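You operate a simulated robot arm through the tools that you are given. There is no shell and no other tool.

The job below is to be done with a simulated robot arm. You get a single attempt, and the scene is never put back.

Task
Photograph print W-33 from 60 cm with the hanging camera.
Fine: free the crank box lever and leave it on Free; a sharp shot by the green button; the other prints stay on their marks.

Only the result counts: the job must be done as asked and must still hold three seconds after the hand-in. Knocking over, shifting, dropping, spilling or breaking anything else fails it.

Robot
A 6-joint arm with a fingered hand, fixed in place. Base frame: the origin is at the foot of the arm, x ahead of it, y to its left, z up; the work surface is at about z = 811. Lengths are in mm, angles in degrees, forces in N, time in s.
With the tool pointing down near the work surface it reaches from about 180 to 920 mm from the base axis. Its first joint turns from -166.0 to 166.0 degrees. Payload 5 kg.
The tool frame sits at the grasp point between the pads (the TCP): z along the fingers, y along the line on which they close. The tips reach 37 mm beyond it. Largest opening 124 mm; the body of the gripper starts 43 mm behind the TCP. The gripper is a hand of 3 fingers: y runs from the thumb to the fingers, the wrist lies at [-21, -125, -215] in the tool frame.
Orientation is that of the tool frame in the base frame, as [roll, pitch, yaw] about the fixed x, y, z axes, in that order (R = Rz(yaw) Ry(pitch) Rx(roll)). With the fingers straight down and the wrist toward the robot, the tool's x, y and z point along [0, 1, 0], [1, 0, 0] and [0, 0, -1] of the base frame.

Tools
- The arm moves only by the tool servo_tool. Its argument "moves" is a list that holds one entry, the list of rows, each a list of 6 numbers: the turn, a rotation vector about the tool's x, y, z in units of 180 degrees (1.0 is 180 degrees), then the shift along the tool's x, y, z in units of 500 mm (1.0 is 500 mm). In form: [[[rx, ry, rz, tx, ty, tz], ...]]. A call has 1 to 20 rows; each row is the pose to reach, as a shift and turn from the pose commanded when the call began, along the tool's axes at that moment. A call with a number of a shift or a turn outside -1 to 1 is refused whole. A row lasts 0.2 s, in which the tool goes at most 50 mm and 8.6 degrees; a call with a longer step from one row to the next is refused whole. A pose out of reach is approached as far as the arm can. The call stops where the force on the tool passes 50 N (or 10 N more than at its start, if that is more) or the arm is blocked; 0.2 s more then pass. In this call time passes only in rows, and 0.2 s behind the last. The reply holds the time, the measured pose of the TCP, the force on the tool along the base axes, the opening and the grip force, in the units named above and with some noise, with the torque about the TCP (base axes, N m) and any sound that the robot's microphone picked up, and new pictures: "views" is both (left out), scene, wrist or none.
- Cameras (640 x 400 px; columns grow to the right, rows downward): "scene" is fixed at [48.5, -650.4, 1363.1]; the picture's right is [0.35, -0.94, 0.00], its down [-0.80, -0.30, -0.51] and it looks along [0.48, 0.18, -0.86] (base axes); focal length 214 px, centre (320, 200). "wrist" rides on the gripper at [72, -104, -154] in the tool frame; the picture's right is [-0.83, 0.26, -0.49], its down [-0.51, -0.72, 0.47] and it looks along [-0.23, 0.64, 0.73] (tool axes); focal length 243 px, centre (320, 200).
- curl_fingers(index, middle, thumb_bend, thumb_turn): sets how far each is bent, from 0 (flat) to 1 (curled in); at 0.3 the hand is open as for a grip, at 0.7 the pads meet at the TCP. One left out holds its place. A second passes; each finger stops where it meets its share of the squeeze, and holds until it gets a number again. It is the only way to open and close the hand. It gives what a move gives, with no picture; readings hold the bend of each and the force on the fingers (four entries, about 0 where the hand has none), thumb and palm. thumb_turn goes from beside the hand (0) to across from the fingers (1), as for a grip.
- measure_at(camera, pixels): for up to 12 pixels [column, row] of the newest picture of that camera ("zoom" is the newest enlarged one), the place [x, y, z] in the base frame of the surface seen there, good to about 2 mm. No time passes.
- close_up(camera, box): a new picture of the part [left, top, right, bottom] of that camera's present view, enlarged. No time passes.
- job_done(): hands the job in; it is judged then, once.

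Leave the gripper open and the arm clear of the work at the hand-in unless told otherwise.

The tools are called as name(argument=value, ...) on one line, values as JSON. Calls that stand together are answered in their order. servo_tool: Moves the arm, as the interface text tells. Its arguments: {"type":"object","properties":{"moves":{"type":"array"},"views":{"type":"string","enum":["both","scene","wrist","none"]}},"required":["moves"]} The other tools are called the same way: curl_fingers (index, middle, thumb_bend, thumb_turn) moves the fingers one by one; measure_at (camera, pixels) gives the place of the surface under pixels of a picture; close_up (camera, box) takes an enlarged picture of a part of a camera's view; job_done () hands the job in.

At the start:

```text
time: 0.0
tool_pos: [571.5, -475.7, 1044.7]
ee_rot: [-179.9, 0.0, 89.9]
wrist_force: [-0.2, 0.5, 0.1]
ft_torque: [0.0, -0.02, 0.0]
grip_width: 123.6
finger_force: 0.0
shape: jaw
bend: [0.3, 0.3, 0.3, 0.98]
finger forces: [0.1, 0.0, 0.0, 0.1, 0.0, 0.0]
```

scene: 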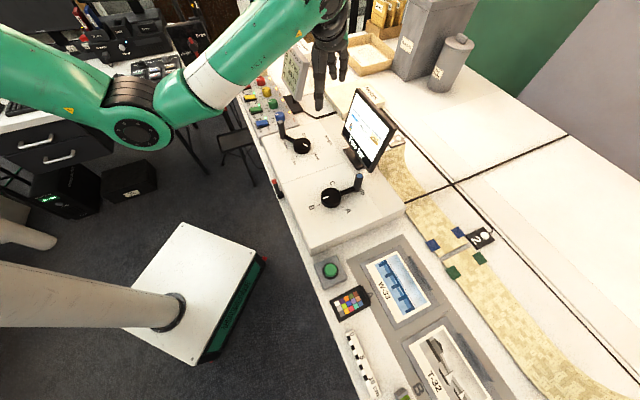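
wrist: 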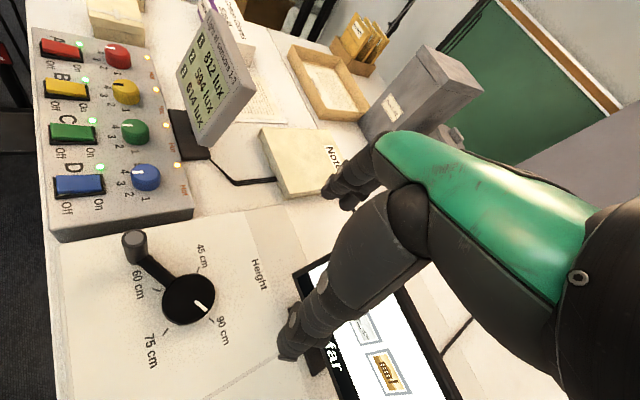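

I see a bench with a lamp switch box, a height crank box, a second crank box (A/B/C), a monitor, a green button, and prints W-33 and T-32. I'll enlarge several areas of the scene and wrist views first.

close_up(camera="scene", box=[240, 70, 400, 170])

close_up(camera="scene", box=[260, 150, 420, 250])

close_up(camera="scene", box=[300, 220, 500, 400])

close_up(camera="wrist", box=[20, 0, 280, 220])

close_up(camera="wrist", box=[50, 200, 450, 400])

```text
4.00 times, centred on (320, 120) of scene
```

zoom: 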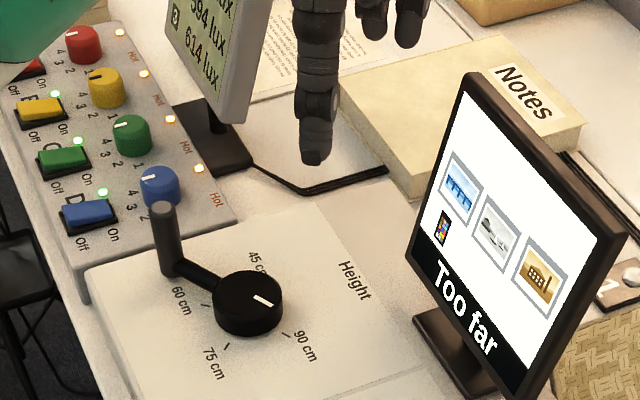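

```text
4.00 times, centred on (340, 200) of scene
```

zoom: 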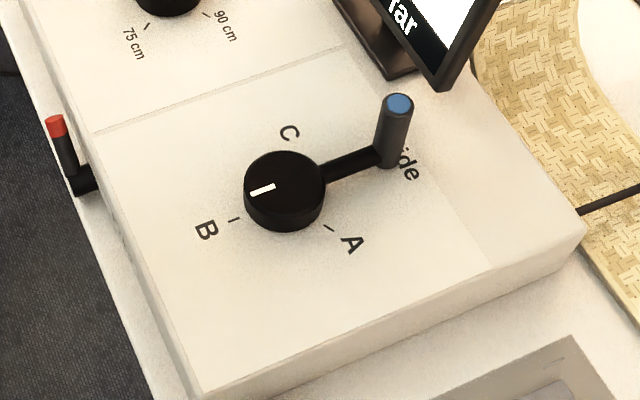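

```text
2.22 times, centred on (400, 310) of scene
```

zoom: 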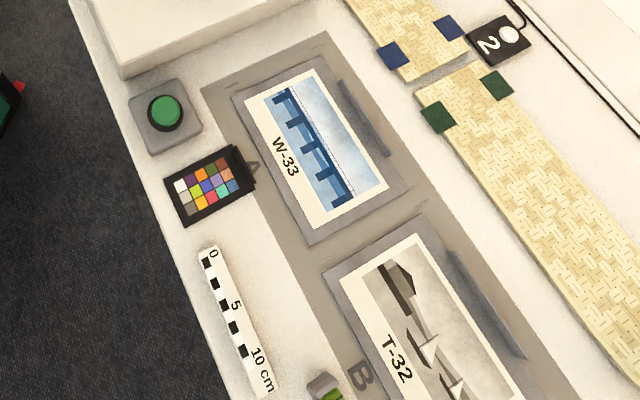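

```text
1.82 times, centred on (150, 110) of wrist
```

zoom: 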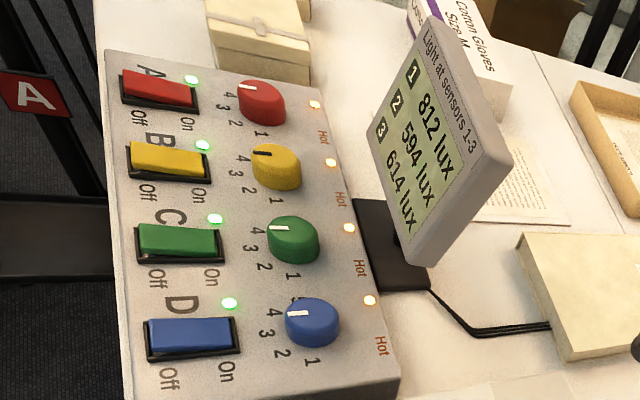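

```text
1.60 times, centred on (250, 300) of wrist
```

zoom: 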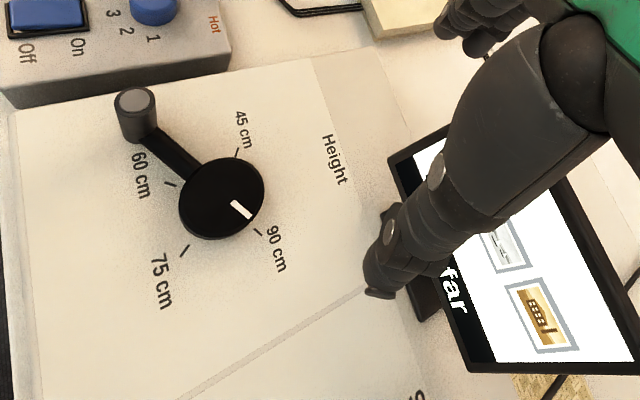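

The height crank's white line points at 90 cm. The slide crank's line is between B and C, and the red-tipped lever is on the box's left side. I'll measure the key points in the scene picture.

measure_at(camera="scene", pixels=[[273.7, 180.5], [277, 189], [281, 196], [280.5, 122], [302, 142], [359.5, 175.5], [331, 193], [330, 269], [310, 230], [300, 165], [345, 220], [395, 285]])

measure_at(camera="wrist", pixels=[[134, 240], [190, 298], [162, 270], [138, 285], [203, 255], [165, 335], [220, 325], [205, 303], [180, 300], [100, 280], [136, 262], [250, 350]])

close_up(camera="scene", box=[256, 165, 304, 205])

```text
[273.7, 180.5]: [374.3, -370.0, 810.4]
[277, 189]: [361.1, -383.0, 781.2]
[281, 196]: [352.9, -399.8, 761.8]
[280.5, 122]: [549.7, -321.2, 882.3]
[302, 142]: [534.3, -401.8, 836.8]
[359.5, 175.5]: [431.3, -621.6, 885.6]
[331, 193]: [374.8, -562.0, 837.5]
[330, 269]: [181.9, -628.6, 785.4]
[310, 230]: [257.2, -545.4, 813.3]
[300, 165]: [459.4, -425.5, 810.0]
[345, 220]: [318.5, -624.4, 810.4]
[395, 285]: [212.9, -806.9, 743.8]
```

```text
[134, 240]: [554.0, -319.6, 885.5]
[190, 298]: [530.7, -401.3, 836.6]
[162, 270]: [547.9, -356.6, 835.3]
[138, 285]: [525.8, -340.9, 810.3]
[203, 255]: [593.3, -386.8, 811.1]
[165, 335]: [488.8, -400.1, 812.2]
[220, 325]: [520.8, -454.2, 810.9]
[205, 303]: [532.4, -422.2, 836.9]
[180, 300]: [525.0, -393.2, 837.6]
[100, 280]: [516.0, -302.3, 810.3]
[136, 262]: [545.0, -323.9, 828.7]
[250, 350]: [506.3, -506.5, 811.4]
```

```text
10.00 times, centred on (280, 185) of scene
```

zoom: 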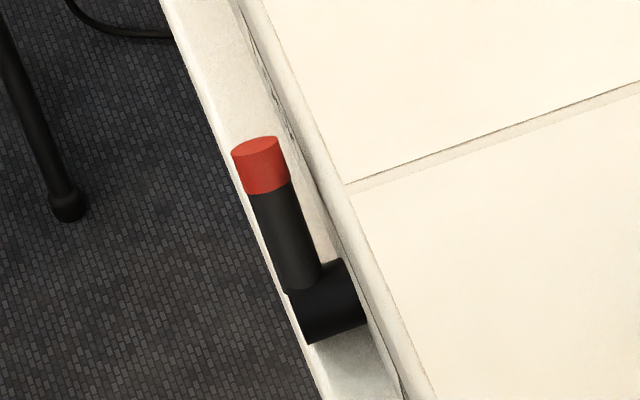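

The lever sits on the front face of the box. I'll measure the scale marks and the monitor, and zoom in on the monitor.

measure_at(camera="scene", pixels=[[342.5, 207], [318.7, 205], [332.5, 183], [348, 211], [311.7, 207], [325.5, 197.5], [331, 194.5], [284, 184], [304, 235], [352, 162], [372, 120], [366, 170]])

measure_at(camera="wrist", pixels=[[157, 289], [165, 316], [212, 320], [198, 270], [310, 370], [300, 275], [420, 395], [360, 320], [209, 311], [196, 300], [187, 276], [190, 322]])

close_up(camera="scene", box=[335, 80, 405, 175])

close_up(camera="scene", box=[370, 130, 500, 280])

close_up(camera="scene", box=[340, 320, 500, 400])

```text
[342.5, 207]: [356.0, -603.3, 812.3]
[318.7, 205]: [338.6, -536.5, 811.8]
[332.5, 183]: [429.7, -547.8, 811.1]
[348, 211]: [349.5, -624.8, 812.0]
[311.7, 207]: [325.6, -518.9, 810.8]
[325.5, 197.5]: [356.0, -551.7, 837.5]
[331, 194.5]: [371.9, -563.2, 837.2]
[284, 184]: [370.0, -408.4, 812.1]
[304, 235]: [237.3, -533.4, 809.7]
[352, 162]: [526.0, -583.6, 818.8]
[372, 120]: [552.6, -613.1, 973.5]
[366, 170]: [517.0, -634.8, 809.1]
```

```text
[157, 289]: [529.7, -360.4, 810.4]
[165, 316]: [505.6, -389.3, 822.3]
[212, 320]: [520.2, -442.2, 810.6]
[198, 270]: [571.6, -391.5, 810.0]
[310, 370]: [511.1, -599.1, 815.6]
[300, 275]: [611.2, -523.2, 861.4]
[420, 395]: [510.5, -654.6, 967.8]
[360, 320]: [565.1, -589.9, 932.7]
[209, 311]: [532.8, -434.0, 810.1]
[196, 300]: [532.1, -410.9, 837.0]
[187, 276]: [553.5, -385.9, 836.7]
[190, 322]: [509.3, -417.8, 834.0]
```

```text
4.21 times, centred on (370, 128) of scene
```

zoom: 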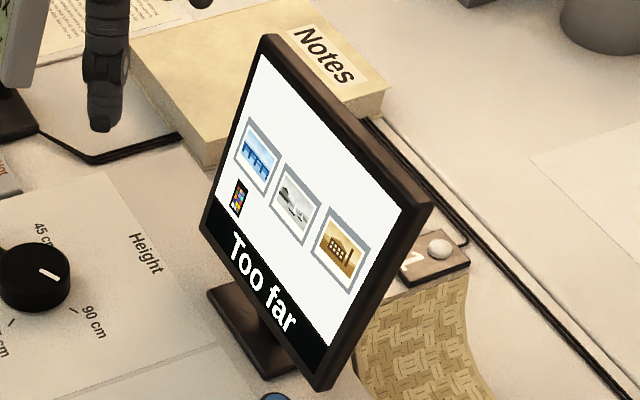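

```text
2.67 times, centred on (435, 205) of scene
```

zoom: 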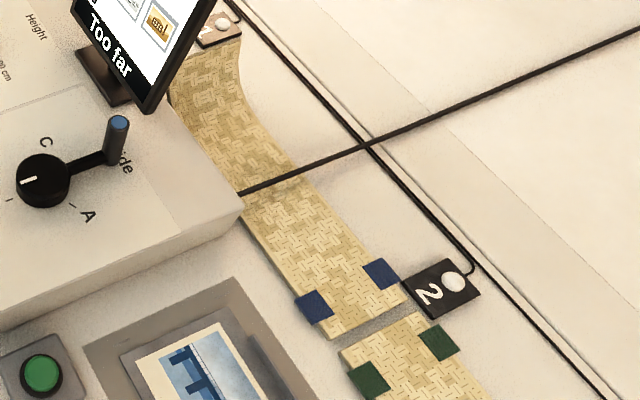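

```text
4.00 times, centred on (420, 360) of scene
```

zoom: 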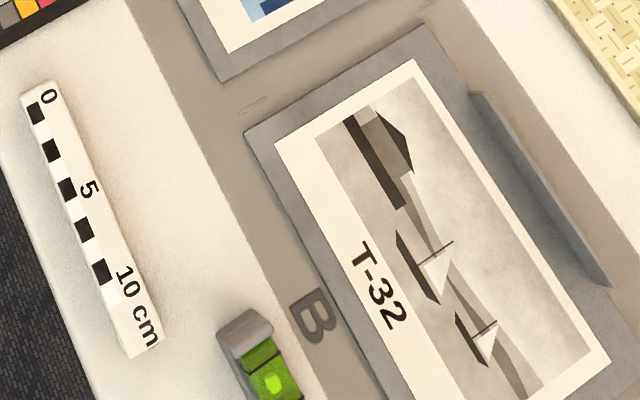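

The screen reads "Too far". Slide pointer is on B (about 135°), A is near 255° and C near 15°. Next I measure the monitor corners so the hand can avoid it.

measure_at(camera="scene", pixels=[[359, 91], [343, 133], [394, 129], [370, 170], [356, 158], [347, 151], [390, 290], [371, 270], [430, 300], [398, 320], [330, 277], [345, 300]])

servo_tool(moves=[[[0, 0, 0.0394, 0.024, -0.0808, 0], [0, 0, 0.0788, 0.048, -0.1616, 0], [0, 0, 0.1182, 0.072, -0.2424, 0], [0, 0, 0.1576, 0.096, -0.3232, 0], [0, 0, 0.197, 0.12, -0.404, 0], [0, 0, 0.2364, 0.144, -0.4848, 0], [0, 0, 0.2758, 0.168, -0.5656, 0], [0, 0, 0.3152, 0.192, -0.6464, 0], [0, 0, 0.3546, 0.216, -0.7272, 0], [0, 0, 0.394, 0.24, -0.808, 0], [0, 0, 0.394, 0.24, -0.808, 0.08], [0, 0, 0.394, 0.24, -0.808, 0.16], [0, 0, 0.394, 0.24, -0.808, 0.24], [0, 0, 0.394, 0.24, -0.808, 0.32], [0, 0, 0.394, 0.24, -0.808, 0.4], [0, 0, 0.394, 0.24, -0.808, 0.488]]])

```text
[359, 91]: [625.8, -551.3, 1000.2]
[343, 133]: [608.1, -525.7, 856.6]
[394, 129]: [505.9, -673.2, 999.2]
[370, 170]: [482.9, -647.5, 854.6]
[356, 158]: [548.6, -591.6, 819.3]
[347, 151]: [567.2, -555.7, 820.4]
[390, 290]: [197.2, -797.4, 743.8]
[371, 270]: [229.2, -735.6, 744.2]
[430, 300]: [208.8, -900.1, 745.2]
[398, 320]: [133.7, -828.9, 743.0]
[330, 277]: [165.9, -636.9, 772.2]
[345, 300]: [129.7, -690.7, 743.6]
```

```text
time: 3.4
tool_pos: [169.5, -355.9, 798.7]
ee_rot: [180.0, 0.0, 19.0]
wrist_force: [0.8, -0.3, -0.3]
ft_torque: [0.02, 0.02, -0.03]
grip_width: 123.5
finger_force: 0.1
shape: jaw
bend: [0.3, 0.3, 0.3, 0.98]
finger forces: [0.1, 0.0, 0.0, 0.0, 0.0, 0.0]
out of reach, approached as far as the arm can: row 10
```

scene: 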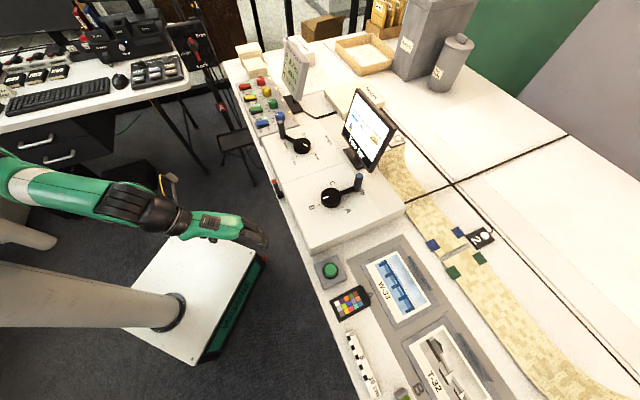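
wrist: 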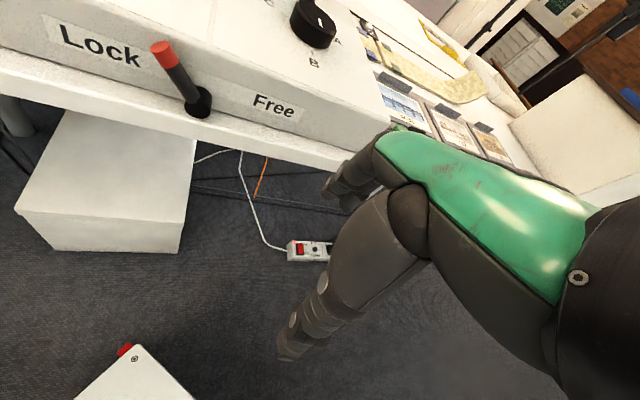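

The front face shows "Lock" on the left and "Free" on the right, and the lever leans toward Lock. I'll measure the lever's geometry from this view.

measure_at(camera="wrist", pixels=[[160, 46], [168, 62], [180, 80], [190, 97], [200, 108], [210, 92], [100, 50], [275, 105], [240, 80], [140, 88], [130, 20], [330, 130]])

close_up(camera="wrist", box=[40, 0, 360, 160])

```text
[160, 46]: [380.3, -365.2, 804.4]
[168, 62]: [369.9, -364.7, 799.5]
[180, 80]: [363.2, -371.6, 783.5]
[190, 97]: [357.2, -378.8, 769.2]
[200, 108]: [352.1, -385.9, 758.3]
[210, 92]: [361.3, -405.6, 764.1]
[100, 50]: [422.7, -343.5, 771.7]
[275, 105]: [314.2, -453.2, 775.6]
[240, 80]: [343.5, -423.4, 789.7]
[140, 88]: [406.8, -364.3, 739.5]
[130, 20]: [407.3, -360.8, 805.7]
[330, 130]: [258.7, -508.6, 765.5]
```

```text
2.00 times, centred on (200, 80) of wrist
```

zoom: 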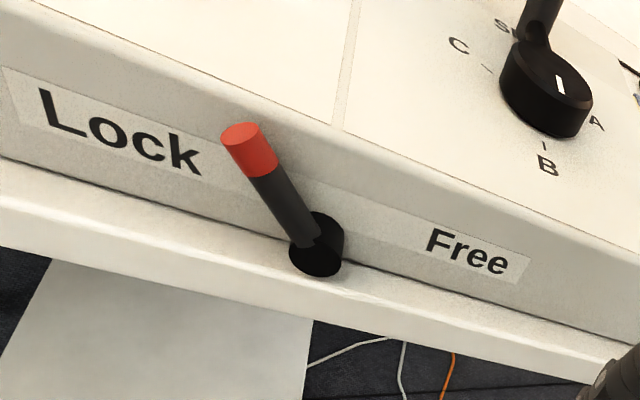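

Lever pivot is near (352,-386,757), tip near (375,-370,808), and the box face runs at 45°. I'll turn the hand to yaw 135 so the fingers close along the bench and the camera stays outside. I'll raise it and bring it above the lever.

servo_tool(moves=[[[0, 0, -0.043, 0, 0, -0.068], [0, 0, -0.086, 0, 0, -0.136], [0, 0, -0.129, 0, 0, -0.203], [0, 0, -0.172, 0.03, 0.01, -0.203], [0, 0, -0.215, 0.06, 0.02, -0.203], [0, 0, -0.258, 0.09, 0.031, -0.203], [0, 0, -0.301, 0.12, 0.042, -0.203], [0, 0, -0.344, 0.15, 0.052, -0.203], [0, 0, -0.387, 0.18, 0.063, -0.203], [0, 0, -0.43, 0.21, 0.073, -0.203], [0, 0, -0.473, 0.24, 0.084, -0.203], [0, 0, -0.516, 0.27, 0.094, -0.203], [0, 0, -0.559, 0.3, 0.105, -0.203], [0, 0, -0.602, 0.33, 0.115, -0.203], [0, 0, -0.6444, 0.354, 0.124, -0.203]]])

```text
time: 6.6
tool_pos: [372.8, -357.8, 876.8]
ee_rot: [-179.9, 0.2, 135.0]
wrist_force: [0.0, -0.9, 0.3]
ft_torque: [0.0, -0.04, 0.0]
grip_width: 123.7
finger_force: 0.0
shape: jaw
bend: [0.3, 0.3, 0.3, 0.98]
finger forces: [0.0, 0.0, 0.1, 0.1, 0.0, 0.0]
out of reach, approached as far as the arm can: row 14, 15
```

scene: 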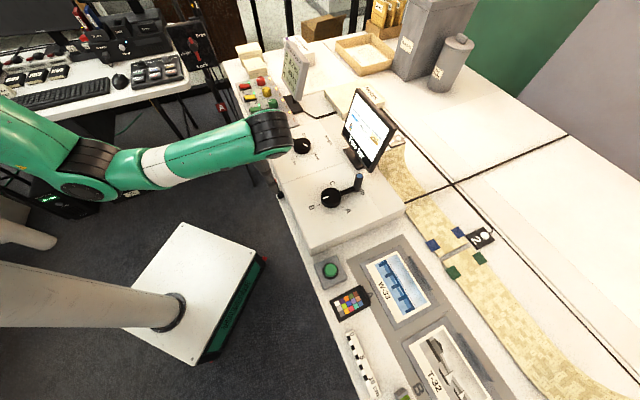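
wrist: 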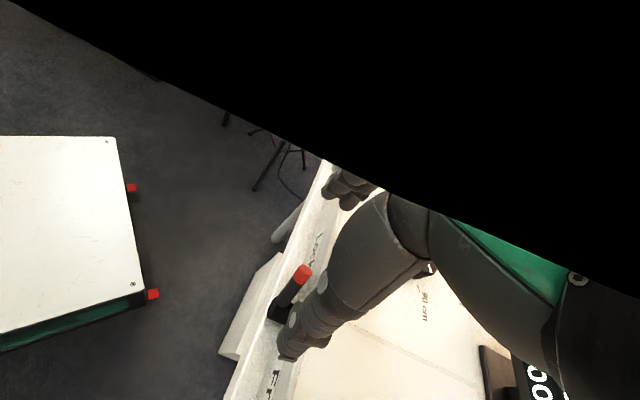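

The arm only partly reaches this yaw, and the forearm blocks the upper part of the camera view. Before picking another yaw, I'll measure points on the hand itself to learn how far the fingers, thumb and knuckles stick out.

measure_at(camera="wrist", pixels=[[330, 190], [350, 195], [370, 190], [385, 215], [408, 230], [425, 250], [380, 250], [330, 290], [318, 320], [290, 348], [500, 250], [540, 320]])

measure_at(camera="wrist", pixels=[[303, 272], [285, 305], [295, 285], [270, 380], [300, 265]])

close_up(camera="wrist", box=[220, 150, 540, 400])

close_up(camera="scene", box=[220, 90, 340, 210])

```text
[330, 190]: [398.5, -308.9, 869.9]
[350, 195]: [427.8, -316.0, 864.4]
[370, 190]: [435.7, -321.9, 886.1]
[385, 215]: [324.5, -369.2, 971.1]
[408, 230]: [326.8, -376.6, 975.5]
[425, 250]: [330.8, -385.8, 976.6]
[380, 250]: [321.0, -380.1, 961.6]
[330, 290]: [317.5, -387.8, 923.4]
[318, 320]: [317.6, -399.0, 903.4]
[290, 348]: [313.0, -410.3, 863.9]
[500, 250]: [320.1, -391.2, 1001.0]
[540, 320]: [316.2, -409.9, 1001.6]
```

```text
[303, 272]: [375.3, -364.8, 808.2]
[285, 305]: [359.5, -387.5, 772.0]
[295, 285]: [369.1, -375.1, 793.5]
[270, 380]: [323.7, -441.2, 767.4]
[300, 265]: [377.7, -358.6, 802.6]
```

```text
1.60 times, centred on (380, 275) of wrist
```

zoom: 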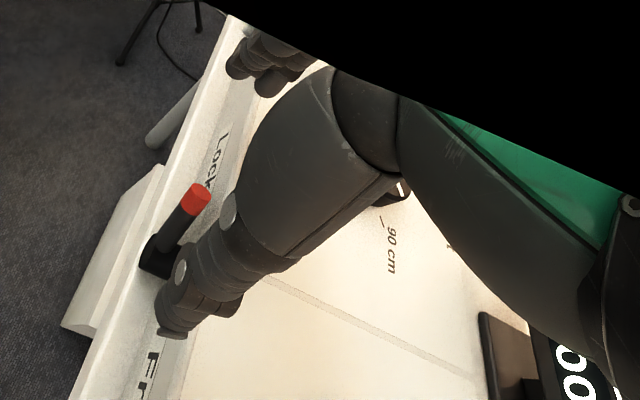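

```text
3.33 times, centred on (280, 150) of scene
```

zoom: 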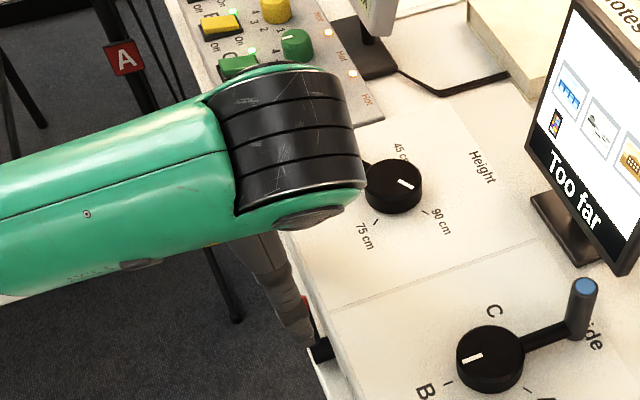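

Hand layout in the tool frame: index near x=+16, middle near x=-13, thumb near y=-70. A 45° yaw is more comfortable for the arm. There the pinched fingers can push the lever sideways from its Lock side. I'll go up and rotate back to yaw 45 beside the lever.

servo_tool(moves=[[[0, 0, 0.0417, 0.003, 0.01, -0.05], [0, 0, 0.0833, 0.006, 0.02, -0.1], [0, 0, 0.125, 0.009, 0.03, -0.146], [0, 0, 0.1667, 0.012, 0.04, -0.146], [0, 0, 0.2083, 0.015, 0.05, -0.146], [0, 0, 0.25, 0.018, 0.06, -0.146], [0, 0, 0.2917, 0.021, 0.07, -0.146], [0, 0, 0.3333, 0.024, 0.08, -0.146], [0, 0, 0.375, 0.027, 0.09, -0.146], [0, 0, 0.4167, 0.03, 0.1, -0.146], [0, 0, 0.4583, 0.033, 0.11, -0.146], [0, 0, 0.5, 0.033, 0.119, -0.146]]], views="none")

curl_fingers(index=0.7, middle=0.7, thumb_bend=0.7)

servo_tool(moves=[[[0, 0, 0, 0, 0, 0]]])

```text
time: 9.2
tool_pos: [403.0, -304.6, 951.6]
ee_rot: [180.0, 0.2, 44.9]
wrist_force: [0.0, -0.1, -0.6]
ft_torque: [0.0, -0.03, 0.01]
grip_width: 123.8
finger_force: 0.0
shape: jaw
bend: [0.3, 0.3, 0.3, 0.98]
finger forces: [0.1, 0.1, 0.0, 0.1, 0.0, 0.1]
```

```text
time: 10.2
tool_pos: [401.6, -304.3, 949.8]
ee_rot: [180.0, 0.0, 45.1]
wrist_force: [-0.9, -0.2, -0.4]
ft_torque: [0.01, 0.0, 0.01]
grip_width: 7.6
finger_force: 0.0
shape: fingers
bend: [0.7, 0.7, 0.7, 0.98]
finger forces: [0.1, 0.0, 0.1, 0.0, 0.1, 0.0]
```

```text
time: 10.6
tool_pos: [401.4, -305.3, 951.4]
ee_rot: [180.0, 0.0, 45.0]
wrist_force: [0.3, -0.1, -0.1]
ft_torque: [0.0, 0.0, -0.02]
grip_width: 7.4
finger_force: 0.0
shape: fingers
bend: [0.7, 0.7, 0.7, 0.98]
finger forces: [0.1, 0.0, 0.0, 0.0, 0.0, 0.0]
```

scene: 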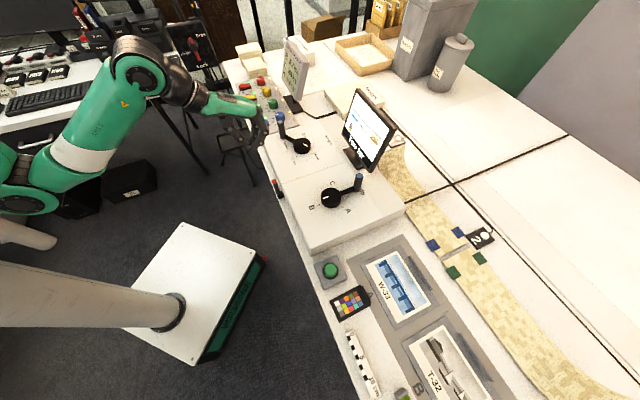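
wrist: 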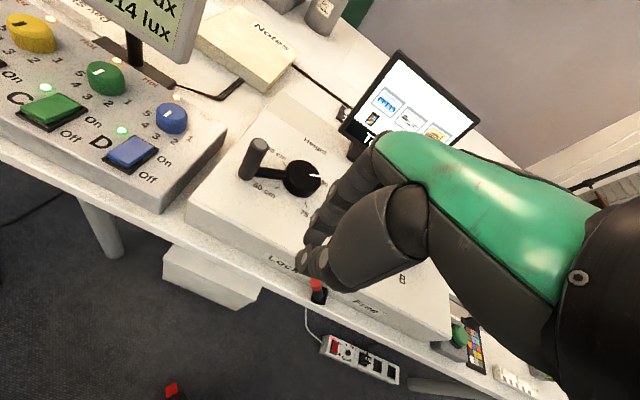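

The pinch is closed. I'll measure where the fingertips and thumb tip are, and where the lever is, in this view.

close_up(camera="wrist", box=[240, 160, 400, 320])

measure_at(camera="wrist", pixels=[[300, 262], [305, 240], [318, 265], [325, 215], [310, 225], [317, 286], [319, 298], [330, 270], [345, 195], [313, 245]])

```text
2.50 times, centred on (320, 240) of wrist
```

zoom: 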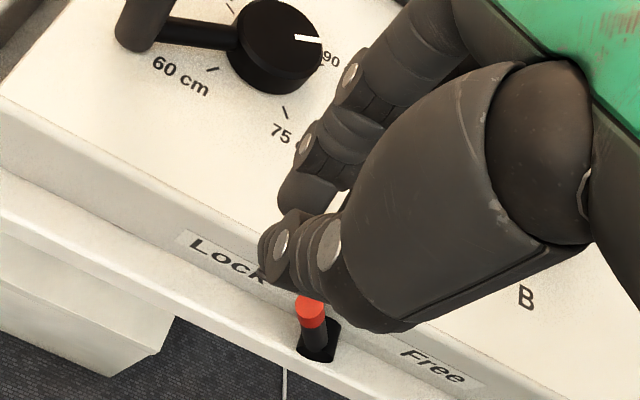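

```text
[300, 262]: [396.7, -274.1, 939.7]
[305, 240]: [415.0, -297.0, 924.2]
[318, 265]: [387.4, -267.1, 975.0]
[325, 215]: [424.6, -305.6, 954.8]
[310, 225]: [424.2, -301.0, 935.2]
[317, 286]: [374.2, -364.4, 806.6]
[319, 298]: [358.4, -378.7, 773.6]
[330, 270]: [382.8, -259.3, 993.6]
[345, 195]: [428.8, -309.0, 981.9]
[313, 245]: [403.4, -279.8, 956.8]
```

Fingers hang about 30 mm below the TCP. I'll step toward the face by 14 mm and lower to z≈815, beside the lever on its Lock side at u=70, then look before pushing.

servo_tool(moves=[[[0, 0, 0, 0, 0.014, 0.08], [0, 0, 0, 0, 0.028, 0.15], [0, 0, 0, 0, 0.028, 0.21], [0, 0, 0, 0, 0.028, 0.25], [0, 0, 0, 0, 0.028, 0.272]]])

close_up(camera="wrist", box=[240, 160, 400, 320])

close_up(camera="scene", box=[220, 120, 340, 220])

```text
time: 11.7
tool_pos: [417.0, -321.7, 835.0]
ee_rot: [178.2, 0.0, 45.0]
wrist_force: [-4.0, 4.6, 14.0]
ft_torque: [-0.28, 0.02, -0.05]
grip_width: 4.0
finger_force: 9.5
shape: fingers
bend: [0.7, 0.71, 0.7, 0.98]
finger forces: [3.1, 15.1, 0.1, 0.0, 0.0, 0.0]
stopped in row 5: the force on the tool passed its limit at 60 N (the readings are from after the stop); the commanded pose is now the measured one
```

scene: 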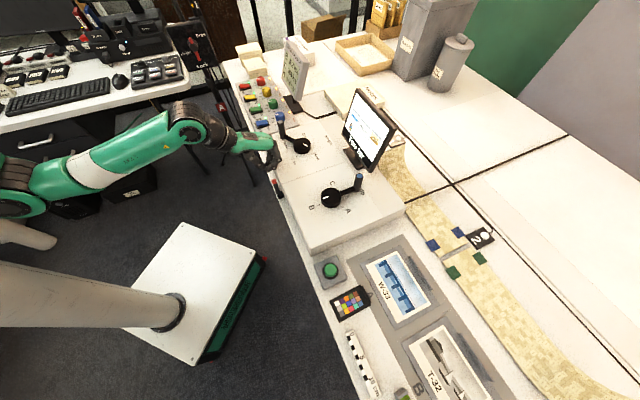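
wrist: 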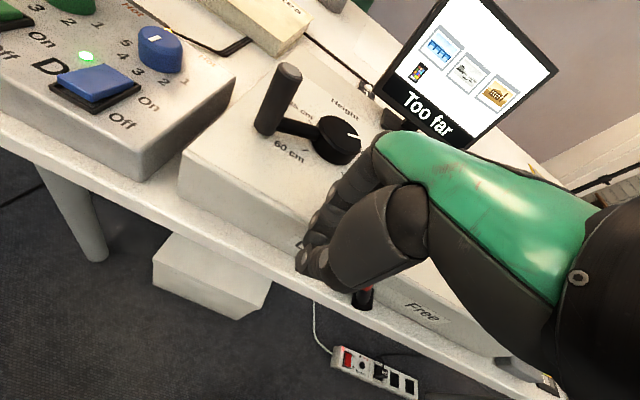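

```text
2.50 times, centred on (320, 240) of wrist
```

zoom: 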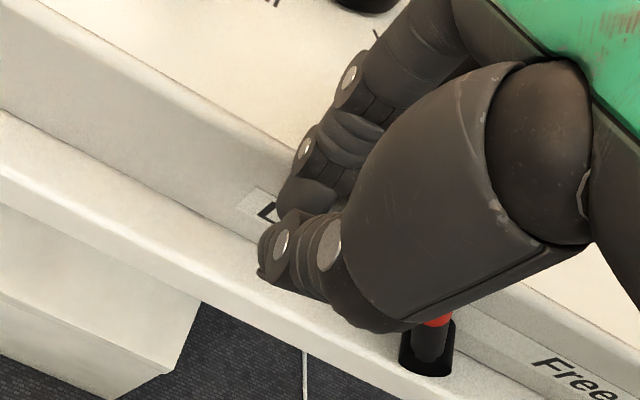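

```text
4.00 times, centred on (280, 170) of scene
```

zoom: 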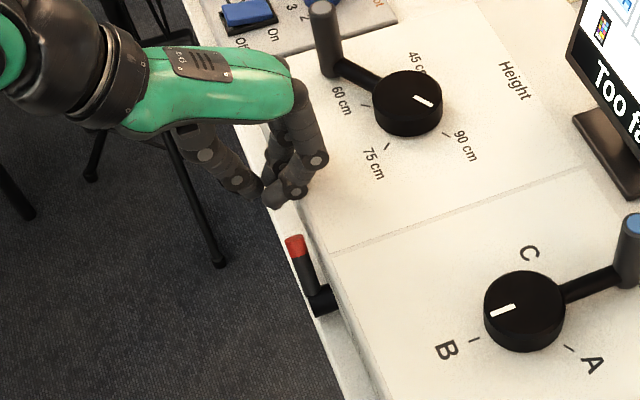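

The fingers touched the box's top edge at z≈811, so I'm too far in. I'll measure the fingertip's exact position before backing out.

measure_at(camera="wrist", pixels=[[312, 236], [304, 243], [308, 232], [315, 225], [330, 200], [299, 262], [296, 268], [306, 270], [285, 225], [260, 205], [270, 230], [368, 292]])

measure_at(camera="scene", pixels=[[269, 177], [274, 175], [276, 170], [281, 163], [266, 175], [273, 181], [278, 190]])

```text
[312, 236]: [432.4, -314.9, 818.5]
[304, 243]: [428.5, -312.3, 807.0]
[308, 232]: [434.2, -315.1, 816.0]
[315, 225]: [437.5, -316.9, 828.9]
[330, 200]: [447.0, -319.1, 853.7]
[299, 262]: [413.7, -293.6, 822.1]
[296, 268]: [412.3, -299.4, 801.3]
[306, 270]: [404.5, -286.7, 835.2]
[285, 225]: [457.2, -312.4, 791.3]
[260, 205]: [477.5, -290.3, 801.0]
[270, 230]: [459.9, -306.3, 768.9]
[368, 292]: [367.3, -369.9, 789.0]
```

```text
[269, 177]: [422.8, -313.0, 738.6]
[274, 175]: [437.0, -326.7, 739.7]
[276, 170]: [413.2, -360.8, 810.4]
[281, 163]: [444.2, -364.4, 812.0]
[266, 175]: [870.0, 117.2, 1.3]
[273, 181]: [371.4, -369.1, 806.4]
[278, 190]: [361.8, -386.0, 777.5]
```

The fingertips overlap the box edge. I'll back out and up, then tilt the hand 28° so the fingertips lean toward the face. Then I lower to z≈812 beside the lever.

servo_tool(moves=[[[0, 0, 0, 0.0, -0.012, -0.04], [0, 0, 0, 0.01, -0.029, -0.08], [-0.04, 0, 0, 0.015, -0.029, -0.08], [-0.08, 0, 0, 0.015, -0.029, -0.08], [-0.12, 0, 0, 0.015, -0.029, -0.08], [-0.157, 0, 0, 0.015, -0.029, -0.08], [-0.157, 0, 0, 0.015, -0.029, -0.04], [-0.157, 0, 0, 0.015, -0.029, 0.0], [-0.157, 0, 0, 0.015, -0.029, 0.03], [-0.157, 0, 0, 0.015, -0.029, 0.046]]])

close_up(camera="wrist", box=[240, 160, 480, 320])

close_up(camera="scene", box=[220, 120, 340, 220])

```text
time: 13.9
tool_pos: [414.6, -309.1, 821.2]
ee_rot: [148.6, -0.1, 45.0]
wrist_force: [-8.7, 8.5, 14.7]
ft_torque: [-0.39, -0.05, -0.16]
grip_width: 4.8
finger_force: 10.3
shape: fingers
bend: [0.7, 0.71, 0.7, 0.98]
finger forces: [1.9, 18.4, 0.0, 0.1, 0.1, 0.0]
stopped in row 10: the force on the tool passed its limit at 58 N (the readings are from after the stop); the commanded pose is now the measured one
```

scene: 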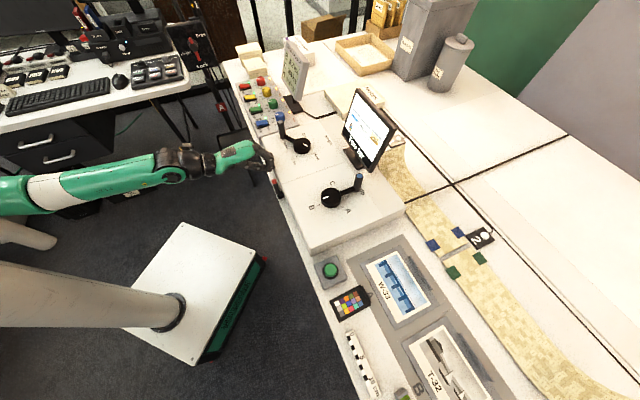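
wrist: 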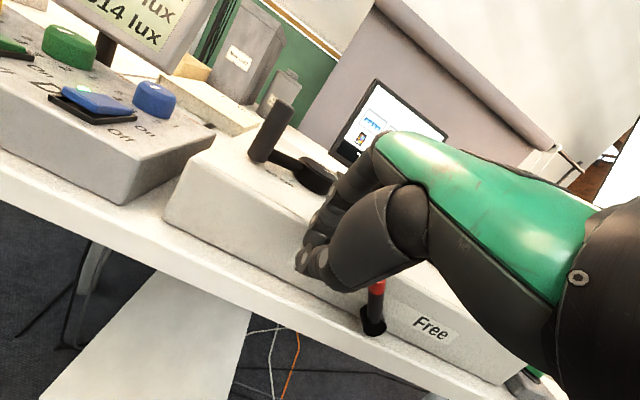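

```text
2.50 times, centred on (360, 240) of wrist
```

zoom: 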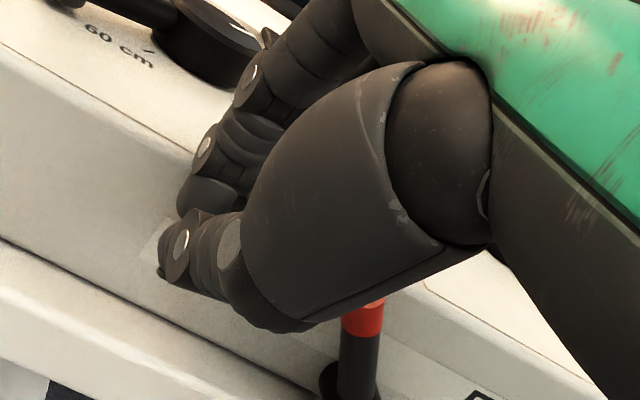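

```text
4.00 times, centred on (280, 170) of scene
```

zoom: 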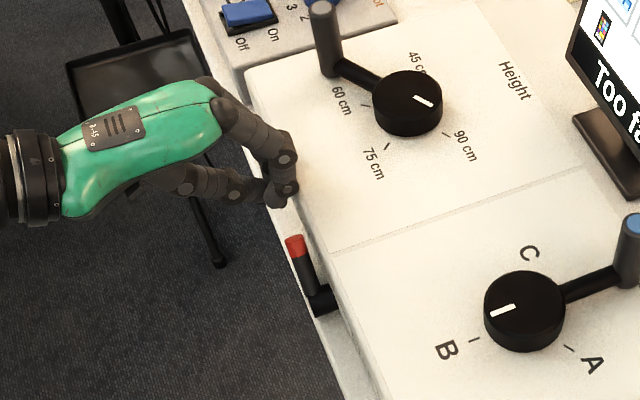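

The middle finger is still pressing on something, most likely its knuckle on the box edge. I'll measure it from the scene view.

measure_at(camera="scene", pixels=[[271.7, 159], [271.7, 162], [273.5, 160], [272, 167], [273, 168], [270, 170], [266, 168], [262, 150], [275, 164], [276, 170]])

close_up(camera="scene", box=[250, 140, 300, 200])

```text
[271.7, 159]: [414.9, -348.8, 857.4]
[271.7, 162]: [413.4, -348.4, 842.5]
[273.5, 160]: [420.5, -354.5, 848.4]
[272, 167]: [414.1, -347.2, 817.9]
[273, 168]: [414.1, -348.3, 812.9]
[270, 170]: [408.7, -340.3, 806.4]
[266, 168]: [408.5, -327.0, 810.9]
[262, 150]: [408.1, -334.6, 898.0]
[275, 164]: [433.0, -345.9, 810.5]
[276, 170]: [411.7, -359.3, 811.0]
```

```text
6.67 times, centred on (275, 170) of scene
```

zoom: 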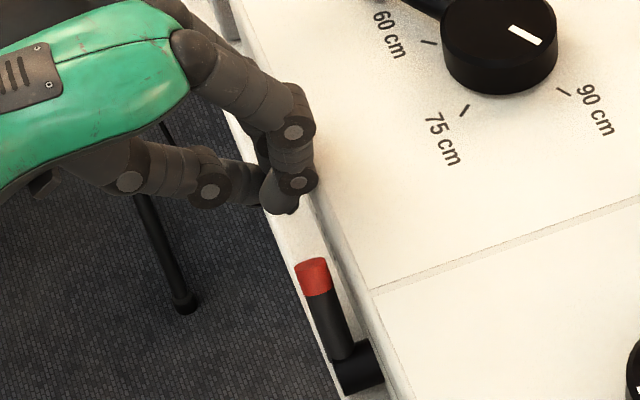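

The middle finger's outer joint caught the edge at n≈-540. I'll shift 9 mm outward, then lower 20 mm so that joint sits level with the lever.

servo_tool(moves=[[[0, 0, 0, 0, -0.0102, -0.018], [0, 0, 0, 0, -0.0232, 0.0034], [0, 0, 0, 0, -0.0362, 0.0248]]])

close_up(camera="scene", box=[250, 140, 300, 200])

```text
time: 14.7
tool_pos: [408.8, -303.0, 800.3]
ee_rot: [148.9, -0.1, 45.1]
wrist_force: [-6.6, 6.6, 3.3]
ft_torque: [-0.22, -0.11, -0.12]
grip_width: 6.9
finger_force: 4.9
shape: fingers
bend: [0.7, 0.71, 0.7, 0.98]
finger forces: [0.1, 9.8, 0.0, 0.0, 0.0, 0.1]
```

scene: 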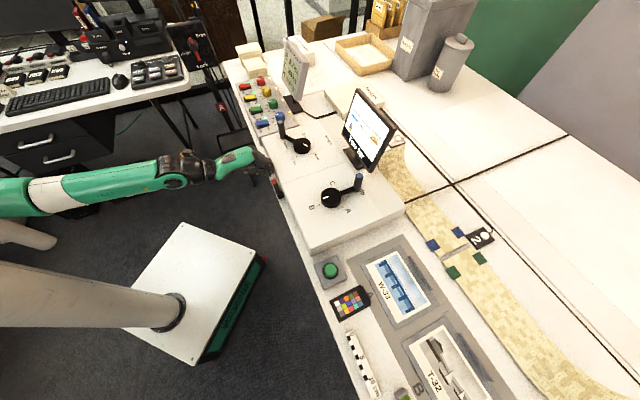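
wrist: 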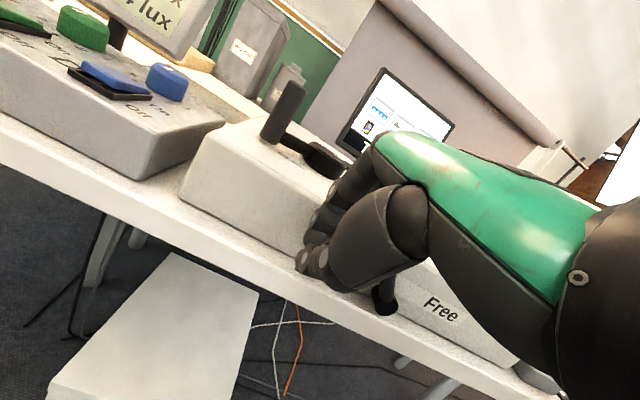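

```text
6.67 times, centred on (275, 170) of scene
```

zoom: 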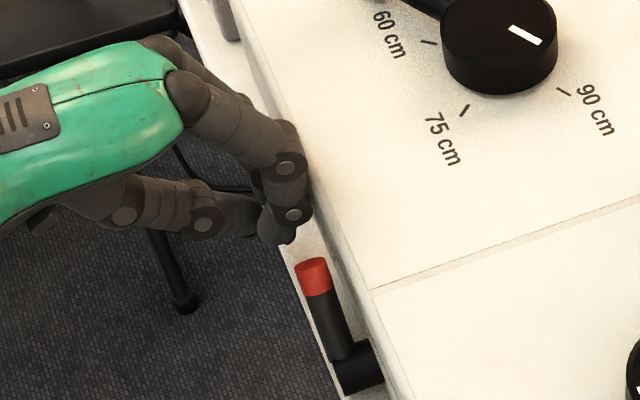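

The middle finger lightly rubs the front face (about 10 N). I'll ease out 4 mm, then sweep toward Free in small steps and stop to look.

servo_tool(moves=[[[0, 0, 0, 0, -0.0068, -0.0042], [0, 0, 0, -0.02, -0.0068, -0.0042], [0, 0, 0, -0.04, -0.0068, -0.0042], [0, 0, 0, -0.055, -0.0068, -0.0042], [0, 0, 0, -0.07, -0.0068, -0.0042], [0, 0, 0, -0.085, -0.0068, -0.0042], [0, 0, 0, -0.1, -0.0068, -0.0042]]])

close_up(camera="scene", box=[250, 150, 300, 210])

```text
time: 16.3
tool_pos: [371.2, -334.7, 799.0]
ee_rot: [149.0, 0.0, 45.0]
wrist_force: [0.0, 1.4, 0.3]
ft_torque: [-0.13, -0.01, 0.06]
grip_width: 6.9
finger_force: 1.1
shape: fingers
bend: [0.7, 0.7, 0.7, 0.98]
finger forces: [0.0, 2.5, 0.0, 0.0, 0.0, 0.0]
```

scene: 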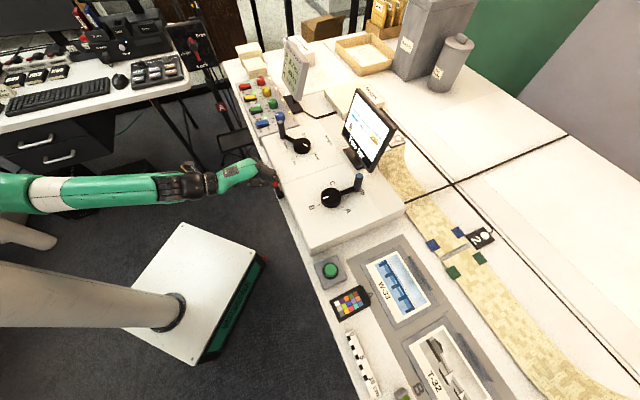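
wrist: 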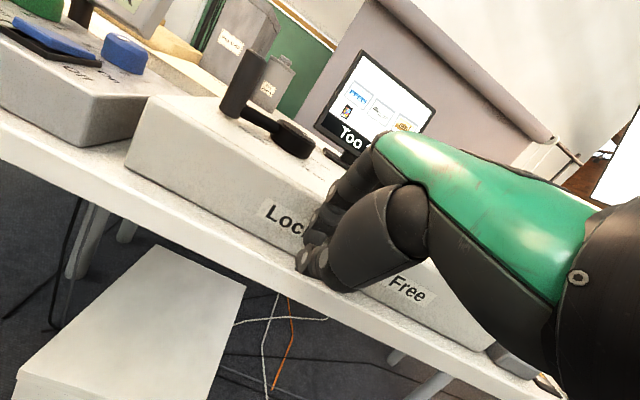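

```text
6.67 times, centred on (275, 180) of scene
```

zoom: 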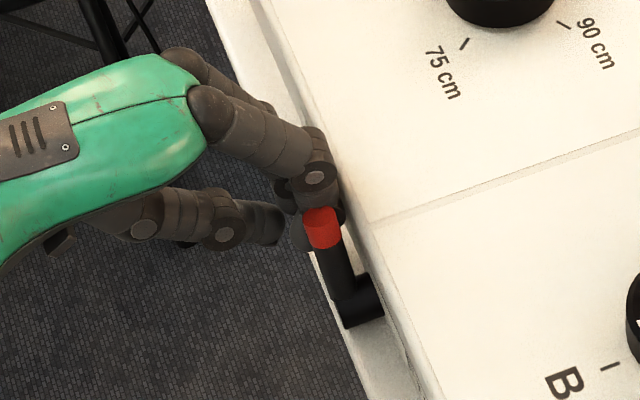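

The finger now touches the lever and its tip has begun to move, with low force. I'll continue toward Free.

servo_tool(moves=[[[0, 0, 0, -0.016, 0, 0], [0, 0, 0, -0.032, 0, 0], [0, 0, 0, -0.048, 0, 0], [0, 0, 0, -0.064, 0, 0], [0, 0, 0, -0.08, 0, 0]]])

close_up(camera="scene", box=[250, 150, 300, 210])

```text
time: 17.5
tool_pos: [342.2, -362.9, 797.5]
ee_rot: [149.0, 0.0, 45.1]
wrist_force: [4.4, 19.4, 10.3]
ft_torque: [-0.09, -0.1, 0.22]
grip_width: 6.7
finger_force: 10.5
shape: fingers
bend: [0.7, 0.72, 0.7, 0.98]
finger forces: [0.0, 21.6, 0.1, 0.1, 0.0, 0.0]
```

scene: 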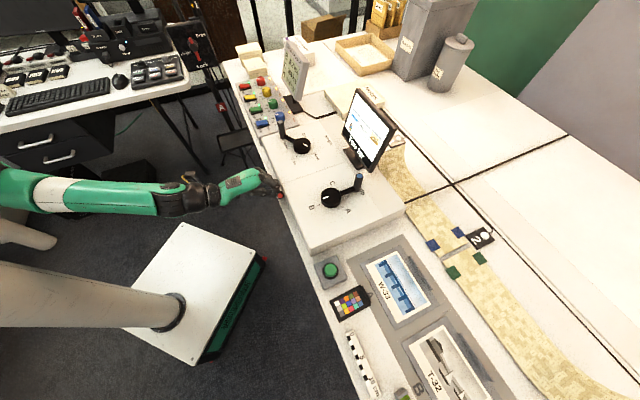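
wrist: 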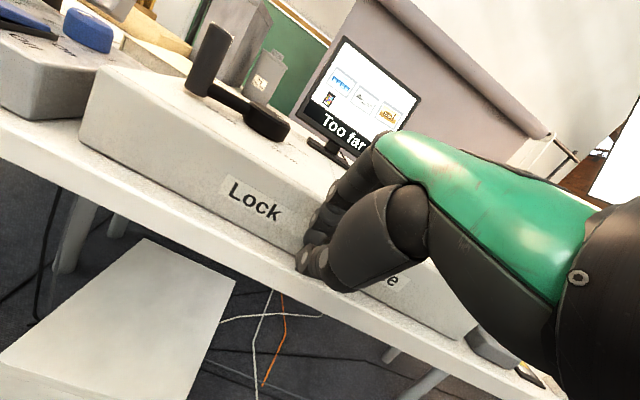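

```text
6.67 times, centred on (275, 180) of scene
```

zoom: 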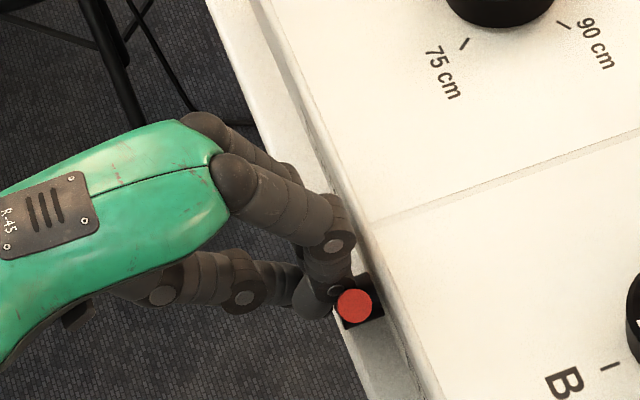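

The lever has swung past its pivot, with its red top now near (280,196). I'll measure the tip and push a little more.

measure_at(camera="scene", pixels=[[280.2, 195.5], [282.5, 198]])

servo_tool(moves=[[[0, 0, 0, -0.012, 0, 0], [0, 0, 0, -0.024, 0, 0], [0, 0, 0, -0.036, 0, 0]]])

close_up(camera="scene", box=[250, 150, 300, 210])

```text
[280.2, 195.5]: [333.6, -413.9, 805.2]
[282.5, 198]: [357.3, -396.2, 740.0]
```

```text
time: 18.0
tool_pos: [339.4, -363.2, 800.3]
ee_rot: [149.0, -0.5, 45.7]
wrist_force: [7.6, 24.1, 16.8]
ft_torque: [-0.34, -0.1, 0.34]
grip_width: 6.5
finger_force: 15.5
shape: fingers
bend: [0.7, 0.72, 0.7, 0.98]
finger forces: [0.1, 30.7, 0.1, 0.0, 0.0, 0.1]
stopped in row 2: the force on the tool passed its limit at 56 N (the readings are from after the stop); the commanded pose is now the measured one
```

scene: 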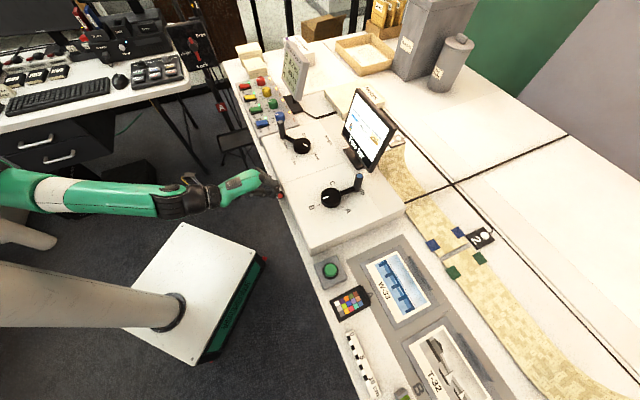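
wrist: 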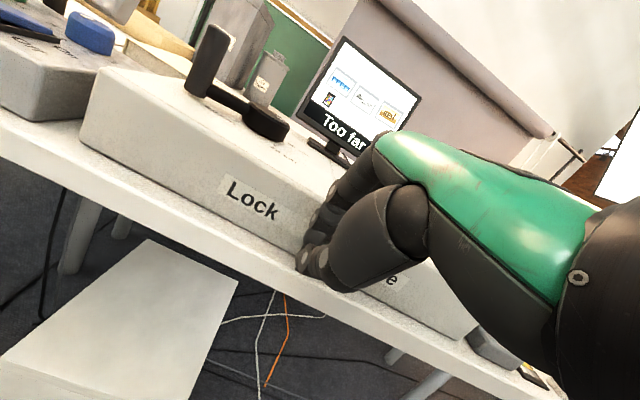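

```text
6.67 times, centred on (275, 180) of scene
```

zoom: 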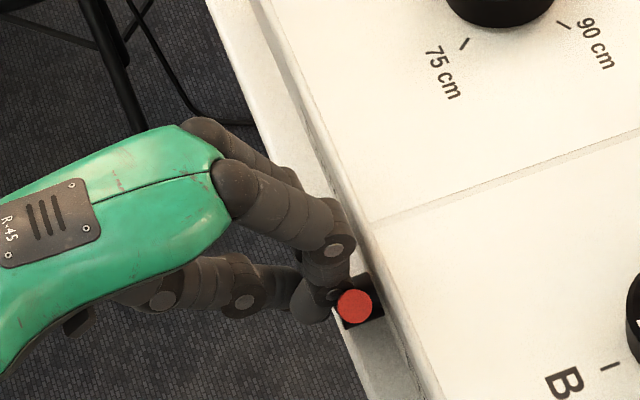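

The tip is now at u≈-57, mirrored from the Lock position, and the push hit a firm stop, so it should be on Free. I'll back away along the bench, then up and out, and check the lever.

servo_tool(moves=[[[0, 0, 0, 0.03, 0, 0], [0, 0, 0, 0.08, 0, 0], [0, 0, 0, 0.13, -0.005, -0.03], [0, 0, 0, 0.13, -0.02, -0.08], [0, 0, 0, 0.13, -0.03, -0.13], [0, 0, 0, 0.13, -0.04, -0.18], [0, 0, 0, 0.13, -0.05, -0.25]]])

close_up(camera="wrist", box=[200, 200, 480, 375])

close_up(camera="scene", box=[250, 150, 300, 210])

```text
time: 19.6
tool_pos: [322.8, -260.8, 894.5]
ee_rot: [149.2, -0.3, 45.5]
wrist_force: [0.4, 0.1, 0.3]
ft_torque: [0.02, 0.0, 0.0]
grip_width: 6.8
finger_force: 0.0
shape: fingers
bend: [0.7, 0.7, 0.7, 0.98]
finger forces: [0.1, 0.0, 0.0, 0.1, 0.0, 0.0]
```

scene: 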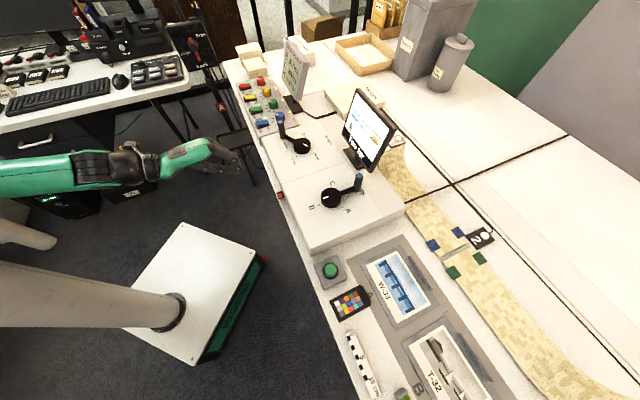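
wrist: 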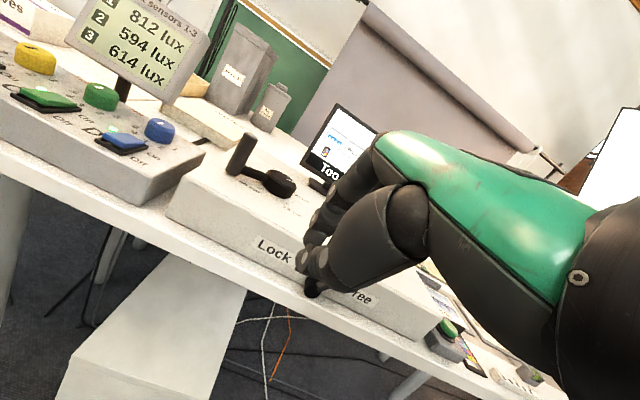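

```text
2.29 times, centred on (340, 288) of wrist
```

zoom: 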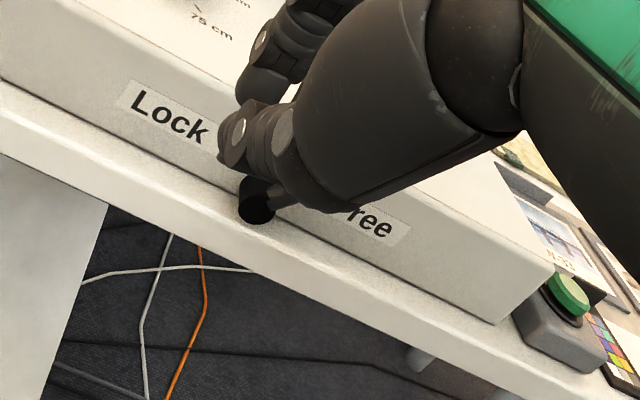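

```text
6.67 times, centred on (275, 180) of scene
```

zoom: 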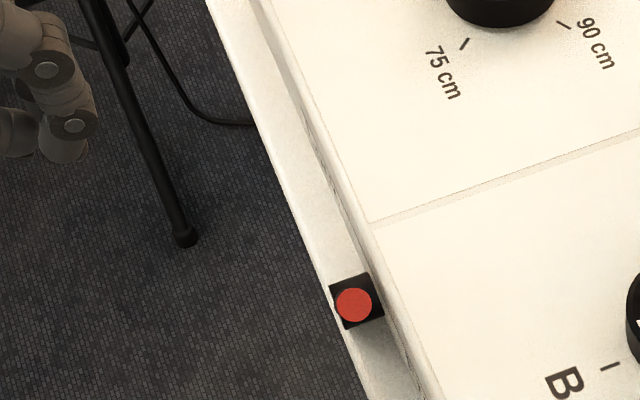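

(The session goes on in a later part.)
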